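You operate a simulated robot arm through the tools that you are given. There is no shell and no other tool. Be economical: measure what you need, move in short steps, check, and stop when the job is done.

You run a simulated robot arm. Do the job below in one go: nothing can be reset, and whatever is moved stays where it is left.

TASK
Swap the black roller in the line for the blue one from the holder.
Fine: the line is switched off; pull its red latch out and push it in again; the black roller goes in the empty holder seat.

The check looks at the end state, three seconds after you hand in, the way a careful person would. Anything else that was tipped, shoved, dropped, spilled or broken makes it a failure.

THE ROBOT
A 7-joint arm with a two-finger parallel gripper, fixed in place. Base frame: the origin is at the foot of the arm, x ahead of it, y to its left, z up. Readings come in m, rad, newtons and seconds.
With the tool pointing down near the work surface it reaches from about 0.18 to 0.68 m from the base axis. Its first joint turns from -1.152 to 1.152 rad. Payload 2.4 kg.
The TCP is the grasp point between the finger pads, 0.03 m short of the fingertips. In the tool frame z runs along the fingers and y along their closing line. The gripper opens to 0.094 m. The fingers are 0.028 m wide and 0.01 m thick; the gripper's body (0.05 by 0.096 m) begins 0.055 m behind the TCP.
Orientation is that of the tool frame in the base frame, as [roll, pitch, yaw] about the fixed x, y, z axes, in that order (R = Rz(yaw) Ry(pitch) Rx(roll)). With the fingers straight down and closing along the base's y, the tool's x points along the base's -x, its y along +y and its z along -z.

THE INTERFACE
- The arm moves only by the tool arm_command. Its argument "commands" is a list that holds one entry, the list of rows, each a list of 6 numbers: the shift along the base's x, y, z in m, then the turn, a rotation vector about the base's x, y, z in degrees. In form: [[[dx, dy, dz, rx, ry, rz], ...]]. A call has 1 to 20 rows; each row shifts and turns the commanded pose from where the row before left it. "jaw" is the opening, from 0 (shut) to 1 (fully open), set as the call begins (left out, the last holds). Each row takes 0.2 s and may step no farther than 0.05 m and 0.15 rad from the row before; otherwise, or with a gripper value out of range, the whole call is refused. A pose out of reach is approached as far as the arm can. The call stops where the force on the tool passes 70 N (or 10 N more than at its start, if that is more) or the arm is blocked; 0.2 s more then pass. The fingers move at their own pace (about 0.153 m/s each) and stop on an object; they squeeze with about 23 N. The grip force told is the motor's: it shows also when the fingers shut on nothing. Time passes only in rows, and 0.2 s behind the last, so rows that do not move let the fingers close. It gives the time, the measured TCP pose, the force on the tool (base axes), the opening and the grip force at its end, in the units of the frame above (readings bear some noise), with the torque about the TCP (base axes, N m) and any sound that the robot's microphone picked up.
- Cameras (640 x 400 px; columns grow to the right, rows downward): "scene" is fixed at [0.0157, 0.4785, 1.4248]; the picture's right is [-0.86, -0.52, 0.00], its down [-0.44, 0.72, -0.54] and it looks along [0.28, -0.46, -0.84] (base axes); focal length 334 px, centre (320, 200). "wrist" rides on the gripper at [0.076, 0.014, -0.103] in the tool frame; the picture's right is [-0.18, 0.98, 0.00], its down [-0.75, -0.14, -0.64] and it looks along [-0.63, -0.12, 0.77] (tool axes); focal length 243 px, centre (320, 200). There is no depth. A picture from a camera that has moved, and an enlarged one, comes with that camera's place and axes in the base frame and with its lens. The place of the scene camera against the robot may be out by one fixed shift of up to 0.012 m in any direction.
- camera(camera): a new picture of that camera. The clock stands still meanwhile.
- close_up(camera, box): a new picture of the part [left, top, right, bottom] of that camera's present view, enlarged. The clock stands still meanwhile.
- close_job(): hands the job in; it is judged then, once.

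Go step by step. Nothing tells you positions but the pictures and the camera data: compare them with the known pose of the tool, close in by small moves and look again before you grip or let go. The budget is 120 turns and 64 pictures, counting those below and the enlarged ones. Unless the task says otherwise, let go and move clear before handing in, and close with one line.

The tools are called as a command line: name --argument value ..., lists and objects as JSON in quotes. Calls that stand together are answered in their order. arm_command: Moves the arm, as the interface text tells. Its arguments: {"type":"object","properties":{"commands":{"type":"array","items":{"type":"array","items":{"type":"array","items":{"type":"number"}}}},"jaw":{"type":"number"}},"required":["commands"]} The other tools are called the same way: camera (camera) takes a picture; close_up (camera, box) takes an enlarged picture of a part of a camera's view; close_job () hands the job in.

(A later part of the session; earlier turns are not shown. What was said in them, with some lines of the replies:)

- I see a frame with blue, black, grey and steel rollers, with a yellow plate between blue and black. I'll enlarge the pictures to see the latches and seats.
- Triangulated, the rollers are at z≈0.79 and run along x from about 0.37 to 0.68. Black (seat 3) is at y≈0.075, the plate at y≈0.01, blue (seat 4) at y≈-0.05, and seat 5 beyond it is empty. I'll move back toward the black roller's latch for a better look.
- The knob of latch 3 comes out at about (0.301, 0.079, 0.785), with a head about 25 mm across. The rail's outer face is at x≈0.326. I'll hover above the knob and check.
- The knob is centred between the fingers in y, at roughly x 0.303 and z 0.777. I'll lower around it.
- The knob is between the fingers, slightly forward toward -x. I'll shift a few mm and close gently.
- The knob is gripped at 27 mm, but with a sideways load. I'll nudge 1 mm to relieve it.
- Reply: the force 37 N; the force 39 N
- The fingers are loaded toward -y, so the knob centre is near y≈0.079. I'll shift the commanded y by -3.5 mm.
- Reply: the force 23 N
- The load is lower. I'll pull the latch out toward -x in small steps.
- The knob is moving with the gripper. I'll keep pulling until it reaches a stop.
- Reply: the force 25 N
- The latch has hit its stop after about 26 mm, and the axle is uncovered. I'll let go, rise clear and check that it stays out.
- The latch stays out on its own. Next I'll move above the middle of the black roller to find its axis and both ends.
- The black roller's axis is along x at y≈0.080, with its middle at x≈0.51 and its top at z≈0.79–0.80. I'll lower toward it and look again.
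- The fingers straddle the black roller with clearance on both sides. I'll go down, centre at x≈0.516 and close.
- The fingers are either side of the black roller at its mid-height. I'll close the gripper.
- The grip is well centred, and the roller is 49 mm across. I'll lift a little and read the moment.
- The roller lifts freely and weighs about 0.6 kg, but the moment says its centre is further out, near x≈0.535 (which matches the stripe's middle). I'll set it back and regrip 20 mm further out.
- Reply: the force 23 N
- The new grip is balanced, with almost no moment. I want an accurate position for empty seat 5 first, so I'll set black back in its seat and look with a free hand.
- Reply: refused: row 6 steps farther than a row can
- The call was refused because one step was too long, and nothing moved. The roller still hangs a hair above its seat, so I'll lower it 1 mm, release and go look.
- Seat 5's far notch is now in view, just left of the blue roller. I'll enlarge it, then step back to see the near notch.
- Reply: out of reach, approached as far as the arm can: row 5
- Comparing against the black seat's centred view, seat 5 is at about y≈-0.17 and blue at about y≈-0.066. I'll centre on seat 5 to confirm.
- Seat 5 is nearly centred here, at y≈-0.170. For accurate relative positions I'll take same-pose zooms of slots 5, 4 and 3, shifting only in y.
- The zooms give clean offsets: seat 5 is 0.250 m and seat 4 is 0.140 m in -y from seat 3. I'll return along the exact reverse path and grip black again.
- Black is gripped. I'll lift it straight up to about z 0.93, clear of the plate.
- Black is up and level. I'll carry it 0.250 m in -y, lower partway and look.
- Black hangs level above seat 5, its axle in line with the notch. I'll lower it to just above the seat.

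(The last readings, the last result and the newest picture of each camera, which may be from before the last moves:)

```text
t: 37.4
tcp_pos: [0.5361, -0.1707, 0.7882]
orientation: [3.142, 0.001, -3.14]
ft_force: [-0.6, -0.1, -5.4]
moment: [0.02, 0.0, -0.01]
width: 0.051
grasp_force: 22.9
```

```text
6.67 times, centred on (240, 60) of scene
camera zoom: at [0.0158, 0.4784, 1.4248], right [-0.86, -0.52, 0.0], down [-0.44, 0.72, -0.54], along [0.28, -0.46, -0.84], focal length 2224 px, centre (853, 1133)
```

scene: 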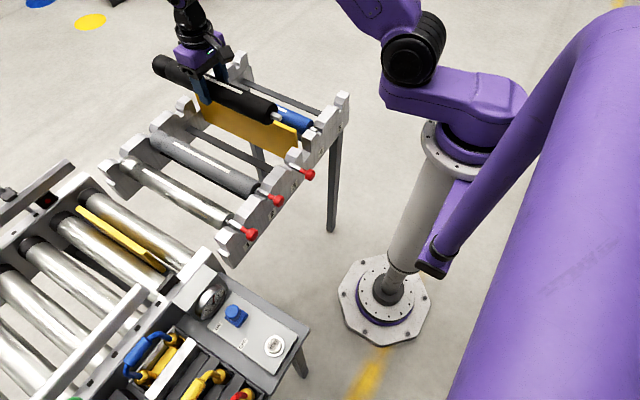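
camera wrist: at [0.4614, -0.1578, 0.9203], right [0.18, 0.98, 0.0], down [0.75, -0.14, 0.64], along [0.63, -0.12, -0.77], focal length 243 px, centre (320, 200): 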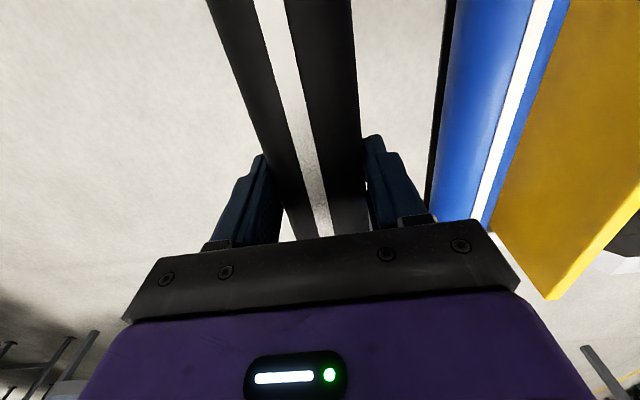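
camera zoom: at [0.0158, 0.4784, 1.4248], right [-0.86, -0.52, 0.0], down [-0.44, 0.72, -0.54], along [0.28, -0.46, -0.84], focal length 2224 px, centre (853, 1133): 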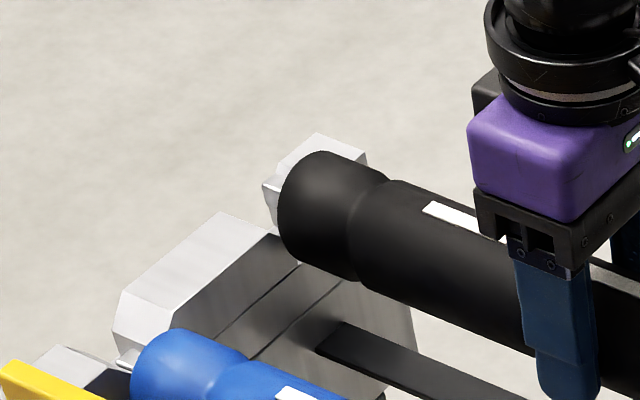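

It looks aligned at both ends. I'll lower the last 20 mm slowly.

arm_command --commands '[[[0, 0, -0.005, 0, 0, 0], [0, 0, -0.005, 0, 0, 0], [0, 0, -0.004, 0, 0, 0], [0, 0, -0.003, 0, 0, 0], [0, 0, -0.0025, 0, 0, 0], [0, 0, 0, 0, 0, 0]]]'

close_up --camera "scene" --box '[280, 70, 360, 130]'

```text
t: 38.8
tcp_pos: [0.5367, -0.1714, 0.7674]
orientation: [-3.141, 0.002, 3.141]
ft_force: [0.4, 0.0, -6.3]
moment: [0.0, 0.05, 0.01]
width: 0.0508
grasp_force: 22.7
```

```text
6.67 times, centred on (320, 100) of scene
camera zoom: at [0.0158, 0.4784, 1.4248], right [-0.86, -0.52, 0.0], down [-0.44, 0.72, -0.54], along [0.28, -0.46, -0.84], focal length 2224 px, centre (320, 867)
```

zoom: 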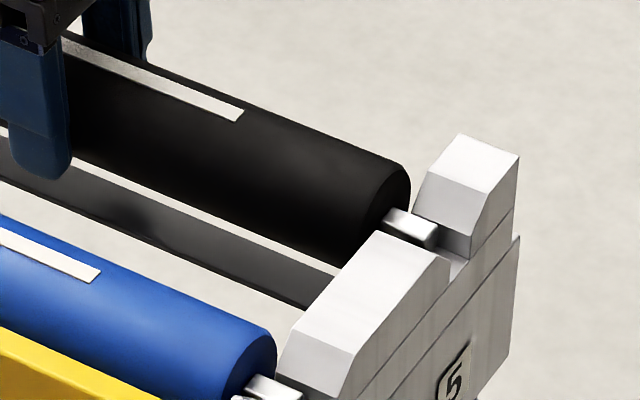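

The axle is inside the notch but still hanging. I'll lower by 1 mm steps until it bears.

arm_command --commands '[[[0, 0, -0.001, 0, 0, 0], [0, 0, 0, 0, 0, 0]]]'

arm_command --commands '[[[0, 0, -0.001, 0, 0, 0], [0, 0, 0, 0, 0, 0]]]'

```text
t: 39.4
tcp_pos: [0.5375, -0.1718, 0.7682]
orientation: [3.141, 0.002, -3.142]
ft_force: [0.0, 0.9, -4.6]
moment: [0.0, 0.03, -0.01]
width: 0.0512
grasp_force: 23.4
```

```text
t: 40.0
tcp_pos: [0.5362, -0.1713, 0.7666]
orientation: [-3.14, 0.003, 3.141]
ft_force: [-0.6, 0.5, -4.9]
moment: [0.02, 0.06, 0.0]
width: 0.0509
grasp_force: 23.0
```

arm_command --commands '[[[0, 0, -0.001, 0, 0, 0], [0, 0, 0, 0, 0, 0]]]'

arm_command --commands '[[[0, 0, -0.001, 0, 0, 0], [0, 0, 0, 0, 0, 0]]]'

close_up --camera "scene" --box '[280, 70, 360, 130]'

```text
t: 40.6
tcp_pos: [0.537, -0.1714, 0.766]
orientation: [3.141, 0.002, -3.141]
ft_force: [-4.7, 2.1, 10.7]
moment: [-0.06, 0.23, 0.06]
width: 0.051
grasp_force: 23.0
```

```text
t: 41.2
tcp_pos: [0.538, -0.1697, 0.7651]
orientation: [-3.141, 0.002, -3.141]
ft_force: [-13.5, 8.4, 42.0]
moment: [0.18, 0.07, 0.03]
width: 0.0513
grasp_force: 23.3
```

```text
6.67 times, centred on (320, 100) of scene
camera zoom: at [0.0147, 0.4789, 1.4246], right [-0.86, -0.52, 0.0], down [-0.44, 0.72, -0.54], along [0.28, -0.46, -0.84], focal length 2224 px, centre (320, 867)
```

zoom: 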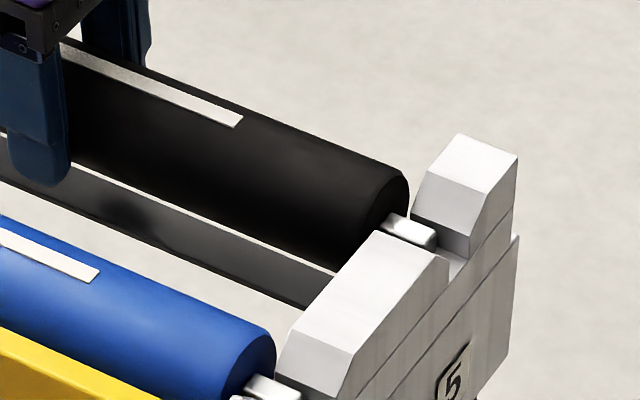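

It's seated: the load went from hanging to bearing. I'll release, rise, and go over blue (+0.110 in y).

arm_command --commands '[[[0, 0, 0.002, 0, 0, 0], [0, 0, 0, 0, 0, 0]]]'

arm_command --commands '[[[0, 0, 0, 0, 0, 0], [0, 0, 0, 0, 0, 0], [0, 0, 0.02, 0, 0, 0], [0, 0, 0.04, 0, 0, 0], [0, 0, 0.04, 0, 0, 0], [0, 0, 0.03, 0, 0, 0], [0, 0.035, 0.0315, 0, 0, 0], [0, 0.0375, 0, 0, 0, 0], [0, 0.0375, 0, 0, 0, 0], [0, 0, 0, 0, 0, 0]]]' --jaw 0.72

camera --camera "wrist"

close_up --camera "scene" --box '[200, 40, 360, 160]'

```text
t: 41.8
tcp_pos: [0.5373, -0.1711, 0.765]
orientation: [3.141, 0.003, 3.14]
ft_force: [-0.1, 4.4, 9.0]
moment: [0.17, -0.23, 0.07]
width: 0.051
grasp_force: 22.9
```

```text
t: 44.0
tcp_pos: [0.535, -0.0639, 0.9256]
orientation: [3.141, 0.002, -3.14]
ft_force: [-0.2, 0.7, -0.6]
moment: [0.02, -0.01, 0.01]
width: 0.0679
grasp_force: 0.1
```

```text
20 pictures are left
camera wrist: at [0.4587, -0.0491, 1.0282], right [0.18, 0.98, 0.0], down [0.75, -0.14, 0.64], along [0.63, -0.12, -0.77], focal length 243 px, centre (320, 200)
```

wrist: 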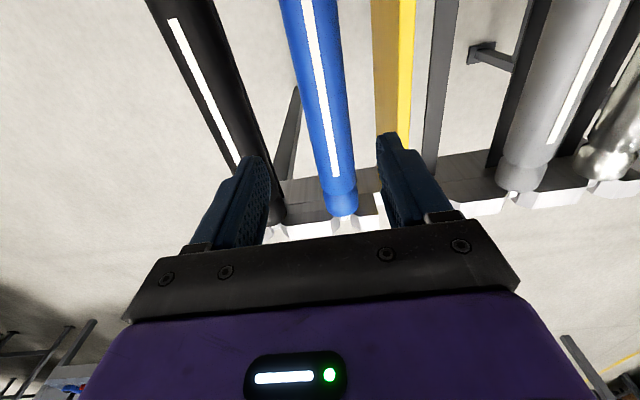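

```text
3.33 times, centred on (280, 100) of scene
camera zoom: at [0.0157, 0.4785, 1.4248], right [-0.86, -0.52, 0.0], down [-0.44, 0.72, -0.54], along [0.28, -0.46, -0.84], focal length 1112 px, centre (453, 533)
```

zoom: 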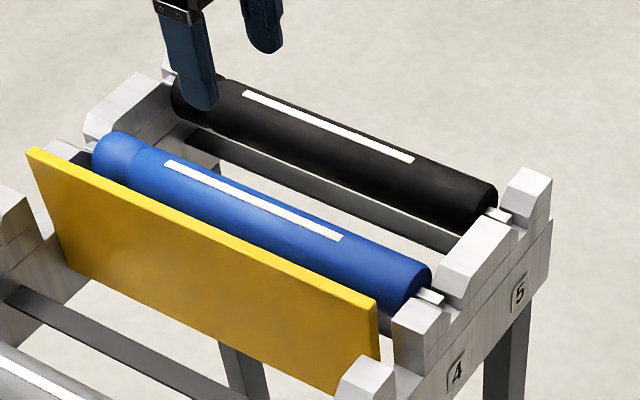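

Blue is centred between the fingers, with about 14 mm between gripper and plate. I'll lower and grip it.

arm_command --commands '[[[0, 0, -0.04, 0, 0, 0], [0, 0, -0.04, 0, 0, 0], [0, 0, -0.03, 0, 0, 0], [0, 0, -0.02, 0, 0, 0], [0, 0, -0.015, 0, 0, 0], [0, 0, -0.015, 0, 0, 0], [0, 0, 0, 0, 0, 0]]]'

arm_command --commands '[[[0, 0, 0, 0, 0, 0], [0, 0, 0, 0, 0, 0], [0, 0, 0, 0, 0, 0]]]' --jaw 0

arm_command --commands '[[[0, 0, 0.004, 0, 0, 0], [0, 0, 0.004, 0, 0, 0], [0, 0, 0.004, 0, 0, 0], [0, 0, 0, 0, 0, 0]]]'

```text
t: 45.6
tcp_pos: [0.5363, -0.0609, 0.7666]
orientation: [3.141, 0.002, 3.141]
ft_force: [0.2, 0.1, 0.4]
moment: [0.01, -0.02, -0.01]
width: 0.0678
grasp_force: 0.0
```

```text
t: 46.4
tcp_pos: [0.5361, -0.0606, 0.7682]
orientation: [3.14, 0.001, -3.14]
ft_force: [0.0, 0.3, -0.2]
moment: [0.01, -0.02, 0.03]
width: 0.0501
grasp_force: 22.9
```

```text
t: 47.4
tcp_pos: [0.5367, -0.0608, 0.7799]
orientation: [-3.141, 0.004, -3.14]
ft_force: [0.1, 0.2, -5.7]
moment: [0.01, 0.04, -0.21]
width: 0.0493
grasp_force: 23.1
```

Blue is held and balanced. I'll lift over the plate and carry it 0.140 m in +y to above seat 3.

arm_command --commands '[[[0, 0, 0.02, 0, 0, 0], [0, 0, 0.025, 0, 0, 0], [0, 0, 0.025, 0, 0, 0], [0, 0, 0.025, 0, 0, 0], [0, 0, 0.025, 0, 0, 0], [0, 0, 0.028, 0, 0, 0], [0, 0.02, 0, 0, 0, 0], [0, 0.03, 0, 0, 0, 0], [0, 0.03, 0, 0, 0, 0], [0, 0.03, 0, 0, 0, 0], [0, 0.03, 0, 0, 0, 0], [0, 0, 0, 0, 0, 0]]]'

arm_command --commands '[[[0, 0, -0.03, 0, 0, 0], [0, 0, -0.03, 0, 0, 0], [0, 0, -0.03, 0, 0, 0], [0, 0, -0.025, 0, 0, 0], [0, 0, -0.015, 0, 0, 0], [0, 0, 0, 0, 0, 0]]]'

close_up --camera "scene" --box '[160, 80, 320, 200]'

```text
t: 50.0
tcp_pos: [0.5394, 0.0801, 0.9261]
orientation: [-3.141, 0.002, 3.138]
ft_force: [1.0, -0.5, -5.4]
moment: [0.02, -0.02, -0.24]
width: 0.0492
grasp_force: 22.6
```

```text
t: 51.4
tcp_pos: [0.5382, 0.0799, 0.7966]
orientation: [-3.141, 0.001, -3.141]
ft_force: [-0.2, 0.0, -5.5]
moment: [-0.02, -0.02, -0.03]
width: 0.0492
grasp_force: 22.7
```

```text
3.33 times, centred on (240, 140) of scene
camera zoom: at [0.0158, 0.4785, 1.4248], right [-0.86, -0.52, 0.0], down [-0.44, 0.72, -0.54], along [0.28, -0.46, -0.84], focal length 1112 px, centre (587, 400)
```

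zoom: 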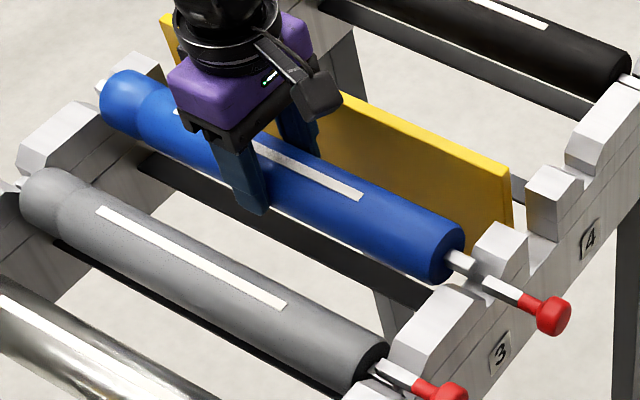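

Blue is above seat 3. I'll lower to about 12 mm above and check the near end against the latch tip.

arm_command --commands '[[[0, 0, -0.01, 0, 0, 0], [0, 0, -0.006, 0, 0, 0], [0, 0, 0, 0, 0, 0]]]'

close_up --camera "scene" --box '[260, 120, 340, 190]'

```text
t: 52.2
tcp_pos: [0.538, 0.078, 0.7826]
orientation: [-3.141, 0.003, -3.141]
ft_force: [-0.2, 0.3, -4.8]
moment: [0.0, 0.01, -0.01]
width: 0.0493
grasp_force: 23.5
```

```text
5.71 times, centred on (300, 155) of scene
camera zoom: at [0.0158, 0.4785, 1.4248], right [-0.86, -0.52, 0.0], down [-0.44, 0.72, -0.54], along [0.28, -0.46, -0.84], focal length 1906 px, centre (434, 457)
```

zoom: 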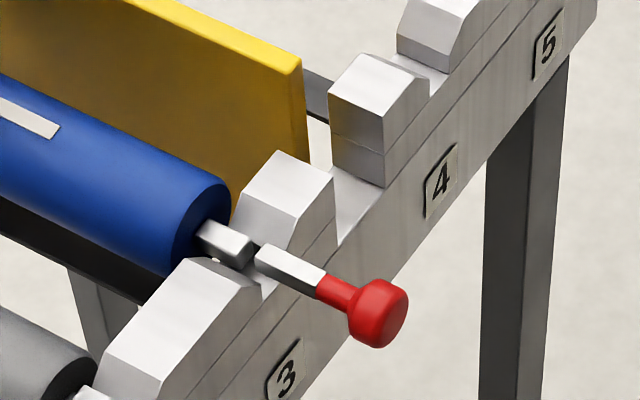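

The near end lines up as black's did. I'll lower slowly to contact.

arm_command --commands '[[[0, 0, -0.004, 0, 0, 0], [0, 0, -0.004, 0, 0, 0], [0, 0, -0.003, 0, 0, 0], [0, 0, -0.002, 0, 0, 0], [0, 0, 0, 0, 0, 0]]]'

arm_command --commands '[[[0, 0, -0.001, 0, 0, 0], [0, 0, 0, 0, 0, 0]]]'

```text
t: 53.4
tcp_pos: [0.5379, 0.0788, 0.7703]
orientation: [3.141, 0.005, -3.141]
ft_force: [1.0, 4.2, 15.5]
moment: [0.17, 0.22, -0.03]
width: 0.049
grasp_force: 23.1
```

```text
t: 54.0
tcp_pos: [0.5385, 0.0789, 0.7684]
orientation: [3.141, 0.007, 3.141]
ft_force: [5.0, 4.6, 25.0]
moment: [0.24, 0.28, 0.1]
width: 0.0491
grasp_force: 22.8
```

close_up --camera "scene" --box '[260, 120, 340, 190]'

close_up --camera "scene" --box '[140, 80, 300, 180]'

```text
5.71 times, centred on (300, 155) of scene
camera zoom: at [0.0153, 0.4785, 1.4248], right [-0.86, -0.52, 0.0], down [-0.44, 0.72, -0.54], along [0.28, -0.46, -0.84], focal length 1906 px, centre (434, 457)
```

zoom: 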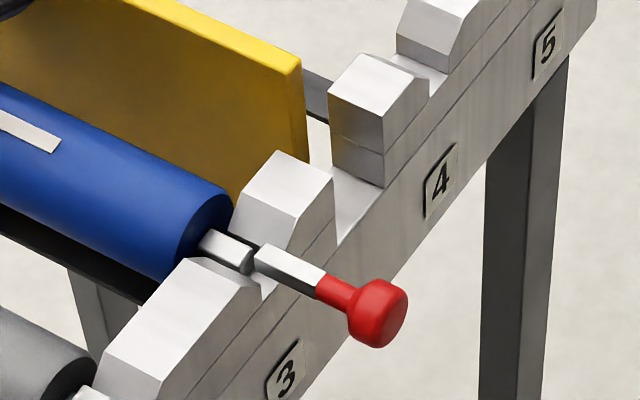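

```text
4.00 times, centred on (220, 130) of scene
camera zoom: at [0.0153, 0.4785, 1.4248], right [-0.86, -0.52, 0.0], down [-0.44, 0.72, -0.54], along [0.28, -0.46, -0.84], focal length 1334 px, centre (720, 480)
```

zoom: 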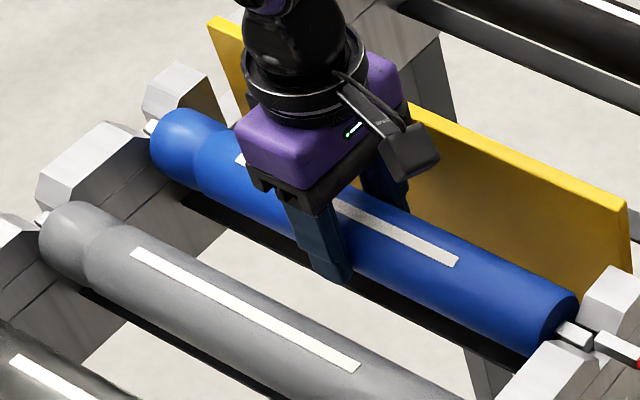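

Blue sits where black did. I'll release, rise, and check that it settled.

arm_command --commands '[[[0, 0, 0, 0, 0, 0], [0, 0, 0, 0, 0, 0], [0, 0, 0.02, 0, 0, 0], [0, 0, 0.04, 0, 0, 0], [0, 0, 0.04, 0, 0, 0], [0, 0, 0.04, 0, 0, 0], [0, 0, 0.02, 0, 0, 0], [0, 0, 0, 0, 0, 0]]]' --jaw 0.72

close_up --camera "scene" --box '[260, 120, 340, 190]'

camera --camera "wrist"

```text
t: 55.8
tcp_pos: [0.5385, 0.0798, 0.9288]
orientation: [3.142, 0.002, 3.141]
ft_force: [-0.6, 0.4, -0.6]
moment: [0.0, -0.03, 0.03]
width: 0.0679
grasp_force: 0.1
```

```text
5.71 times, centred on (300, 155) of scene
camera zoom: at [0.0157, 0.4784, 1.4248], right [-0.86, -0.52, 0.0], down [-0.44, 0.72, -0.54], along [0.28, -0.46, -0.84], focal length 1906 px, centre (434, 457)
```

zoom: 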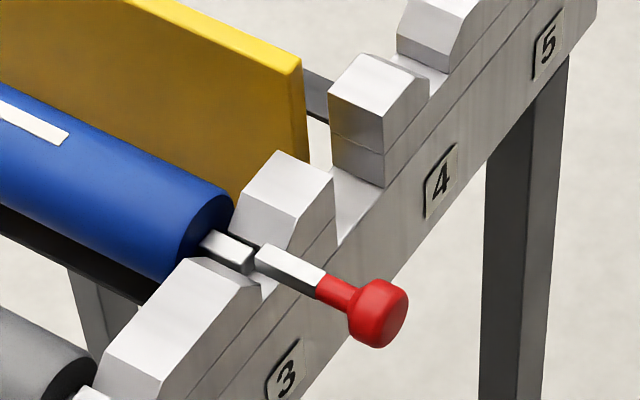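

```text
13 pictures are left
camera wrist: at [0.4618, 0.0934, 1.0309], right [0.18, 0.98, 0.0], down [0.75, -0.14, 0.64], along [0.63, -0.12, -0.77], focal length 243 px, centre (320, 200)
```

wrist: 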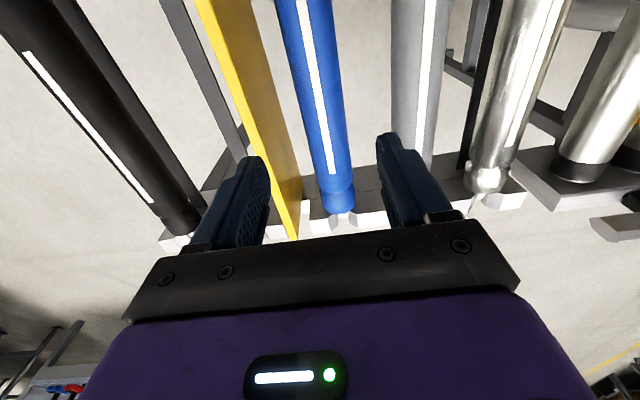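

Blue has settled exactly where black was. Next is the latch: I'll close the fingers, come down outside the knob and push it in along +x.

arm_command --commands '[[[-0.045, 0, 0, 0, 0, 0], [-0.045, 0, 0, 0, 0, 0], [-0.045, 0, 0, 0, 0, 0], [-0.045, 0, 0, 0, 0, 0], [-0.045, 0, 0, 0, 0, 0], [-0.045, 0, 0, 0, 0, 0], [-0.045, 0, 0, 0, 0, 0], [0, 0, 0, 0, 0, 0]]]' --jaw 0

camera --camera "wrist"

```text
t: 57.6
tcp_pos: [0.2271, 0.0748, 0.9242]
orientation: [3.141, 0.003, 3.1]
ft_force: [-5.5, 5.3, 0.3]
moment: [-0.38, -0.52, 0.02]
width: 0.0
grasp_force: 23.6
```

```text
12 pictures are left
camera wrist: at [0.1513, 0.0924, 1.0272], right [0.22, 0.97, 0.0], down [0.75, -0.17, 0.64], along [0.63, -0.14, -0.77], focal length 243 px, centre (320, 200)
```

wrist: 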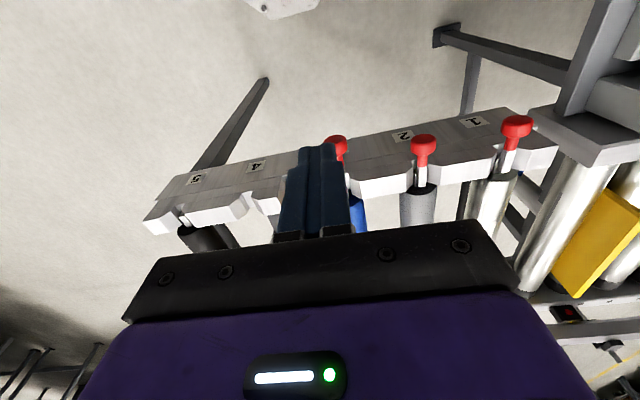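

At x≈0.227 the arm is pressing near its own limit, so I'll back off. I'll grip the knob and push it in instead.

arm_command --commands '[[[0.023, 0, 0, 0, 0, 0], [0.0225, -0.0015, 0, 0, 0, 0], [0, 0, 0, 0, 0, 0], [0, 0, 0, 0, 0, 0]]]' --jaw 0.6

camera --camera "wrist"

```text
t: 58.6
tcp_pos: [0.2661, 0.0784, 0.9286]
orientation: [3.141, 0.002, 3.141]
ft_force: [-0.7, 0.3, -0.4]
moment: [0.0, 0.01, 0.02]
width: 0.0565
grasp_force: 0.1
```

```text
11 pictures are left
camera wrist: at [0.1906, 0.0926, 1.0312], right [0.18, 0.98, 0.0], down [0.75, -0.14, 0.64], along [0.63, -0.12, -0.77], focal length 243 px, centre (320, 200)
```

wrist: 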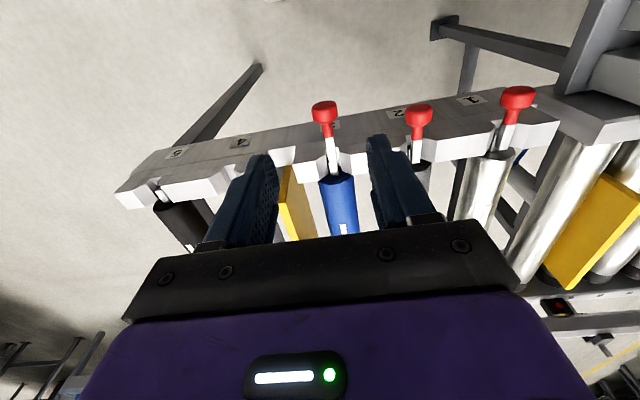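

The arm is clear again and the knob is centred ahead of the fingers. I'll lower around it and grip.

arm_command --commands '[[[0, 0, -0.04, 0, 0, 0], [0, 0, -0.04, 0, 0, 0], [0, 0, -0.035, 0, 0, 0], [0, 0, -0.031, 0, 0, 0], [0, 0, 0, 0, 0, 0]]]'

arm_command --commands '[[[0, 0, 0, 0, 0, 0], [0, 0, 0, 0, 0, 0], [0, 0, 0, 0, 0, 0]]]' --jaw 0

```text
t: 59.8
tcp_pos: [0.2667, 0.0783, 0.7819]
orientation: [3.139, -0.001, -3.141]
ft_force: [0.8, -0.8, -0.4]
moment: [0.0, -0.03, 0.01]
width: 0.0564
grasp_force: 0.1
```

```text
t: 60.6
tcp_pos: [0.2677, 0.0812, 0.7807]
orientation: [3.137, 0.001, -3.139]
ft_force: [-2.0, 17.1, -17.3]
moment: [0.32, -0.06, 0.26]
width: 0.0252
grasp_force: 44.8
```

The knob is gripped and sits slightly in +y. I'll ease 1.5 mm and push in.

arm_command --commands '[[[0, 0.0015, 0, 0, 0, 0], [0.004, 0, 0, 0, 0, 0], [0.004, 0, 0, 0, 0, 0], [0.004, 0, 0, 0, 0, 0], [0, 0, 0, 0, 0, 0]]]'

arm_command --commands '[[[0.004, 0, 0, 0, 0, 0], [0.004, 0, 0, 0, 0, 0], [0.003, 0, 0, 0, 0, 0], [0, 0, 0, 0, 0, 0]]]'

close_up --camera "scene" --box '[260, 120, 340, 190]'

```text
t: 61.8
tcp_pos: [0.2791, 0.0788, 0.7828]
orientation: [3.14, 0.003, 3.141]
ft_force: [0.7, 10.0, 19.8]
moment: [0.17, -0.6, 0.05]
width: 0.0248
grasp_force: 44.9
```

```text
t: 62.8
tcp_pos: [0.2894, 0.0799, 0.7824]
orientation: [-3.141, 0.0, -3.138]
ft_force: [-12.0, 24.3, 1.6]
moment: [0.42, -0.31, 0.18]
width: 0.0247
grasp_force: 44.6
```

```text
5.71 times, centred on (300, 155) of scene
camera zoom: at [0.0154, 0.479, 1.4246], right [-0.86, -0.52, 0.0], down [-0.44, 0.72, -0.54], along [0.28, -0.46, -0.84], focal length 1906 px, centre (434, 457)
```

zoom: 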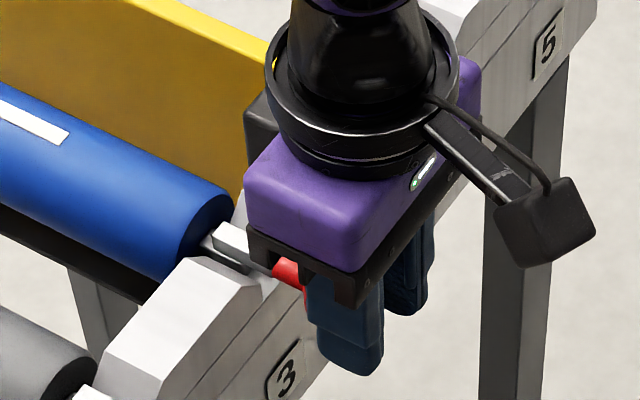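

The blade is sliding over the axle. I'll push the last few mm to its stop.

arm_command --commands '[[[0.002, 0, 0, 0, 0, 0], [0.002, 0, 0, 0, 0, 0], [0, 0, 0, 0, 0, 0]]]'

arm_command --commands '[[[0.002, 0, 0, 0, 0, 0], [0.002, 0, 0, 0, 0, 0], [0, 0, 0, 0, 0, 0]]]'

close_up --camera "wrist" --box '[220, 120, 420, 245]'

```text
t: 63.6
tcp_pos: [0.2908, 0.0801, 0.782]
orientation: [-3.136, -0.004, -3.133]
ft_force: [-43.1, 29.6, 14.9]
moment: [0.43, 0.52, 0.6]
width: 0.0255
grasp_force: 44.8
```

```text
t: 64.4
tcp_pos: [0.2941, 0.0802, 0.7803]
orientation: [-3.136, -0.002, -3.133]
ft_force: [-46.0, 23.9, -3.8]
moment: [0.3, 0.4, 0.49]
width: 0.0261
grasp_force: 44.9
```

```text
3.20 times, centred on (320, 182) of wrist
camera zoom: at [0.2182, 0.094, 0.8838], right [0.18, 0.98, -0.01], down [0.76, -0.13, 0.64], along [0.63, -0.12, -0.77], focal length 776 px, centre (320, 256)
```

zoom: 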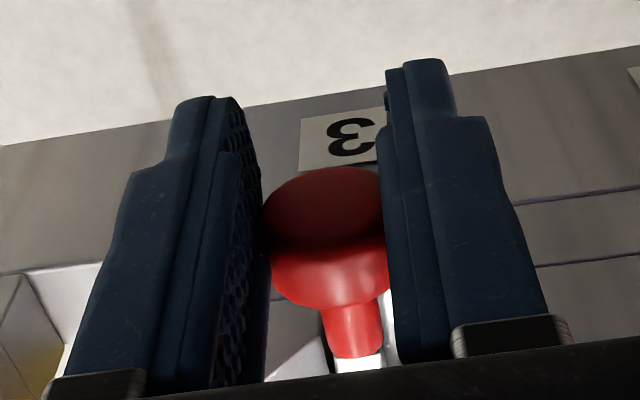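

It's firmly against its stop (46 N, with the fingers slipping). I'll relieve the load, release and rise to check.

arm_command --commands '[[[-0.002, 0, 0, 0, 0, 0], [0, 0, 0, 0, 0, 0], [0, 0, 0, 0, 0, 0]]]' --jaw 0.6

arm_command --commands '[[[0, 0, 0.03, 0, 0, 0], [0, 0, 0.04, 0, 0, 0], [0, 0, 0.04, 0, 0, 0], [0, 0, 0.04, 0, 0, 0], [0, 0, 0.04, 0, 0, 0], [0, 0, 0.04, 0, 0, 0], [0, 0, 0, 0, 0, 0]]]'

close_up --camera "scene" --box '[240, 120, 340, 210]'

camera --camera "scene"

```text
t: 65.2
tcp_pos: [0.2972, 0.079, 0.7819]
orientation: [3.141, 0.002, 3.14]
ft_force: [0.4, 0.4, -0.3]
moment: [0.01, 0.0, 0.02]
width: 0.0563
grasp_force: 0.1
```

```text
t: 66.8
tcp_pos: [0.298, 0.0766, 1.0124]
orientation: [-3.141, 0.002, 3.14]
ft_force: [-0.3, 1.5, -0.8]
moment: [-0.04, 0.01, 0.0]
width: 0.0566
grasp_force: 0.2
```

```text
4.44 times, centred on (290, 165) of scene
camera zoom: at [0.0157, 0.4784, 1.4248], right [-0.86, -0.52, 0.0], down [-0.44, 0.72, -0.54], along [0.28, -0.46, -0.84], focal length 1482 px, centre (453, 356)
```

zoom: 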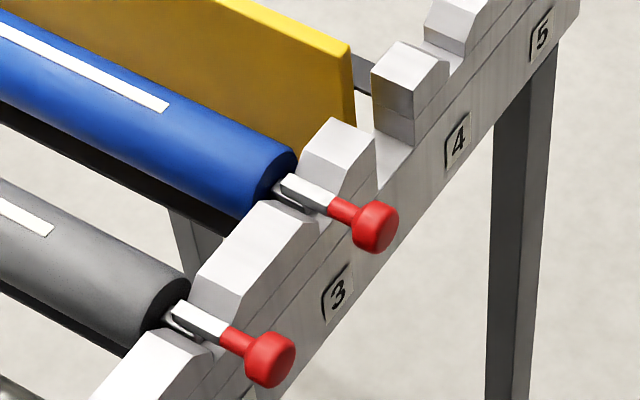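

```text
7 pictures are left
```

scene: 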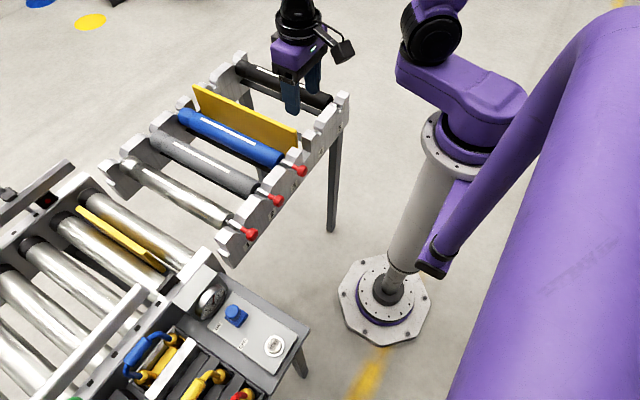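

The latch is fully in, in the same position as its neighbour. A last check of black in seat 5.

close_up --camera "scene" --box '[210, 40, 360, 150]'

```text
3.64 times, centred on (285, 95) of scene
camera zoom: at [0.0157, 0.4784, 1.4248], right [-0.86, -0.52, 0.0], down [-0.44, 0.72, -0.54], along [0.28, -0.46, -0.84], focal length 1213 px, centre (447, 582)
```

zoom: 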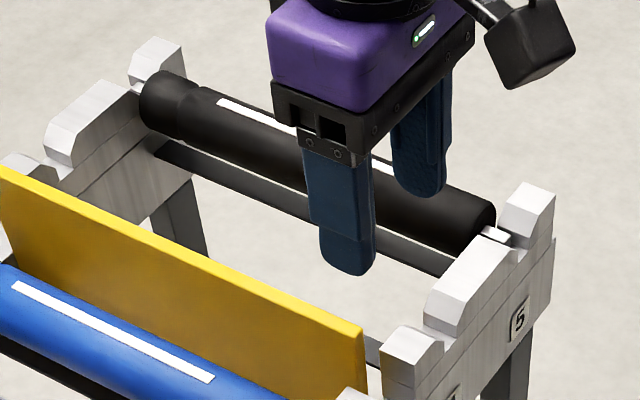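

Black rests in seat 5, blue is latched in seat 3, and the arm is clear. I'm handing in.

close_job

```text
The job is handed in.
```

I swapped the rollers: the blue one is in the line at seat 3 with its red latch pushed back in, and the black one is in the empty holder seat, seat 5.
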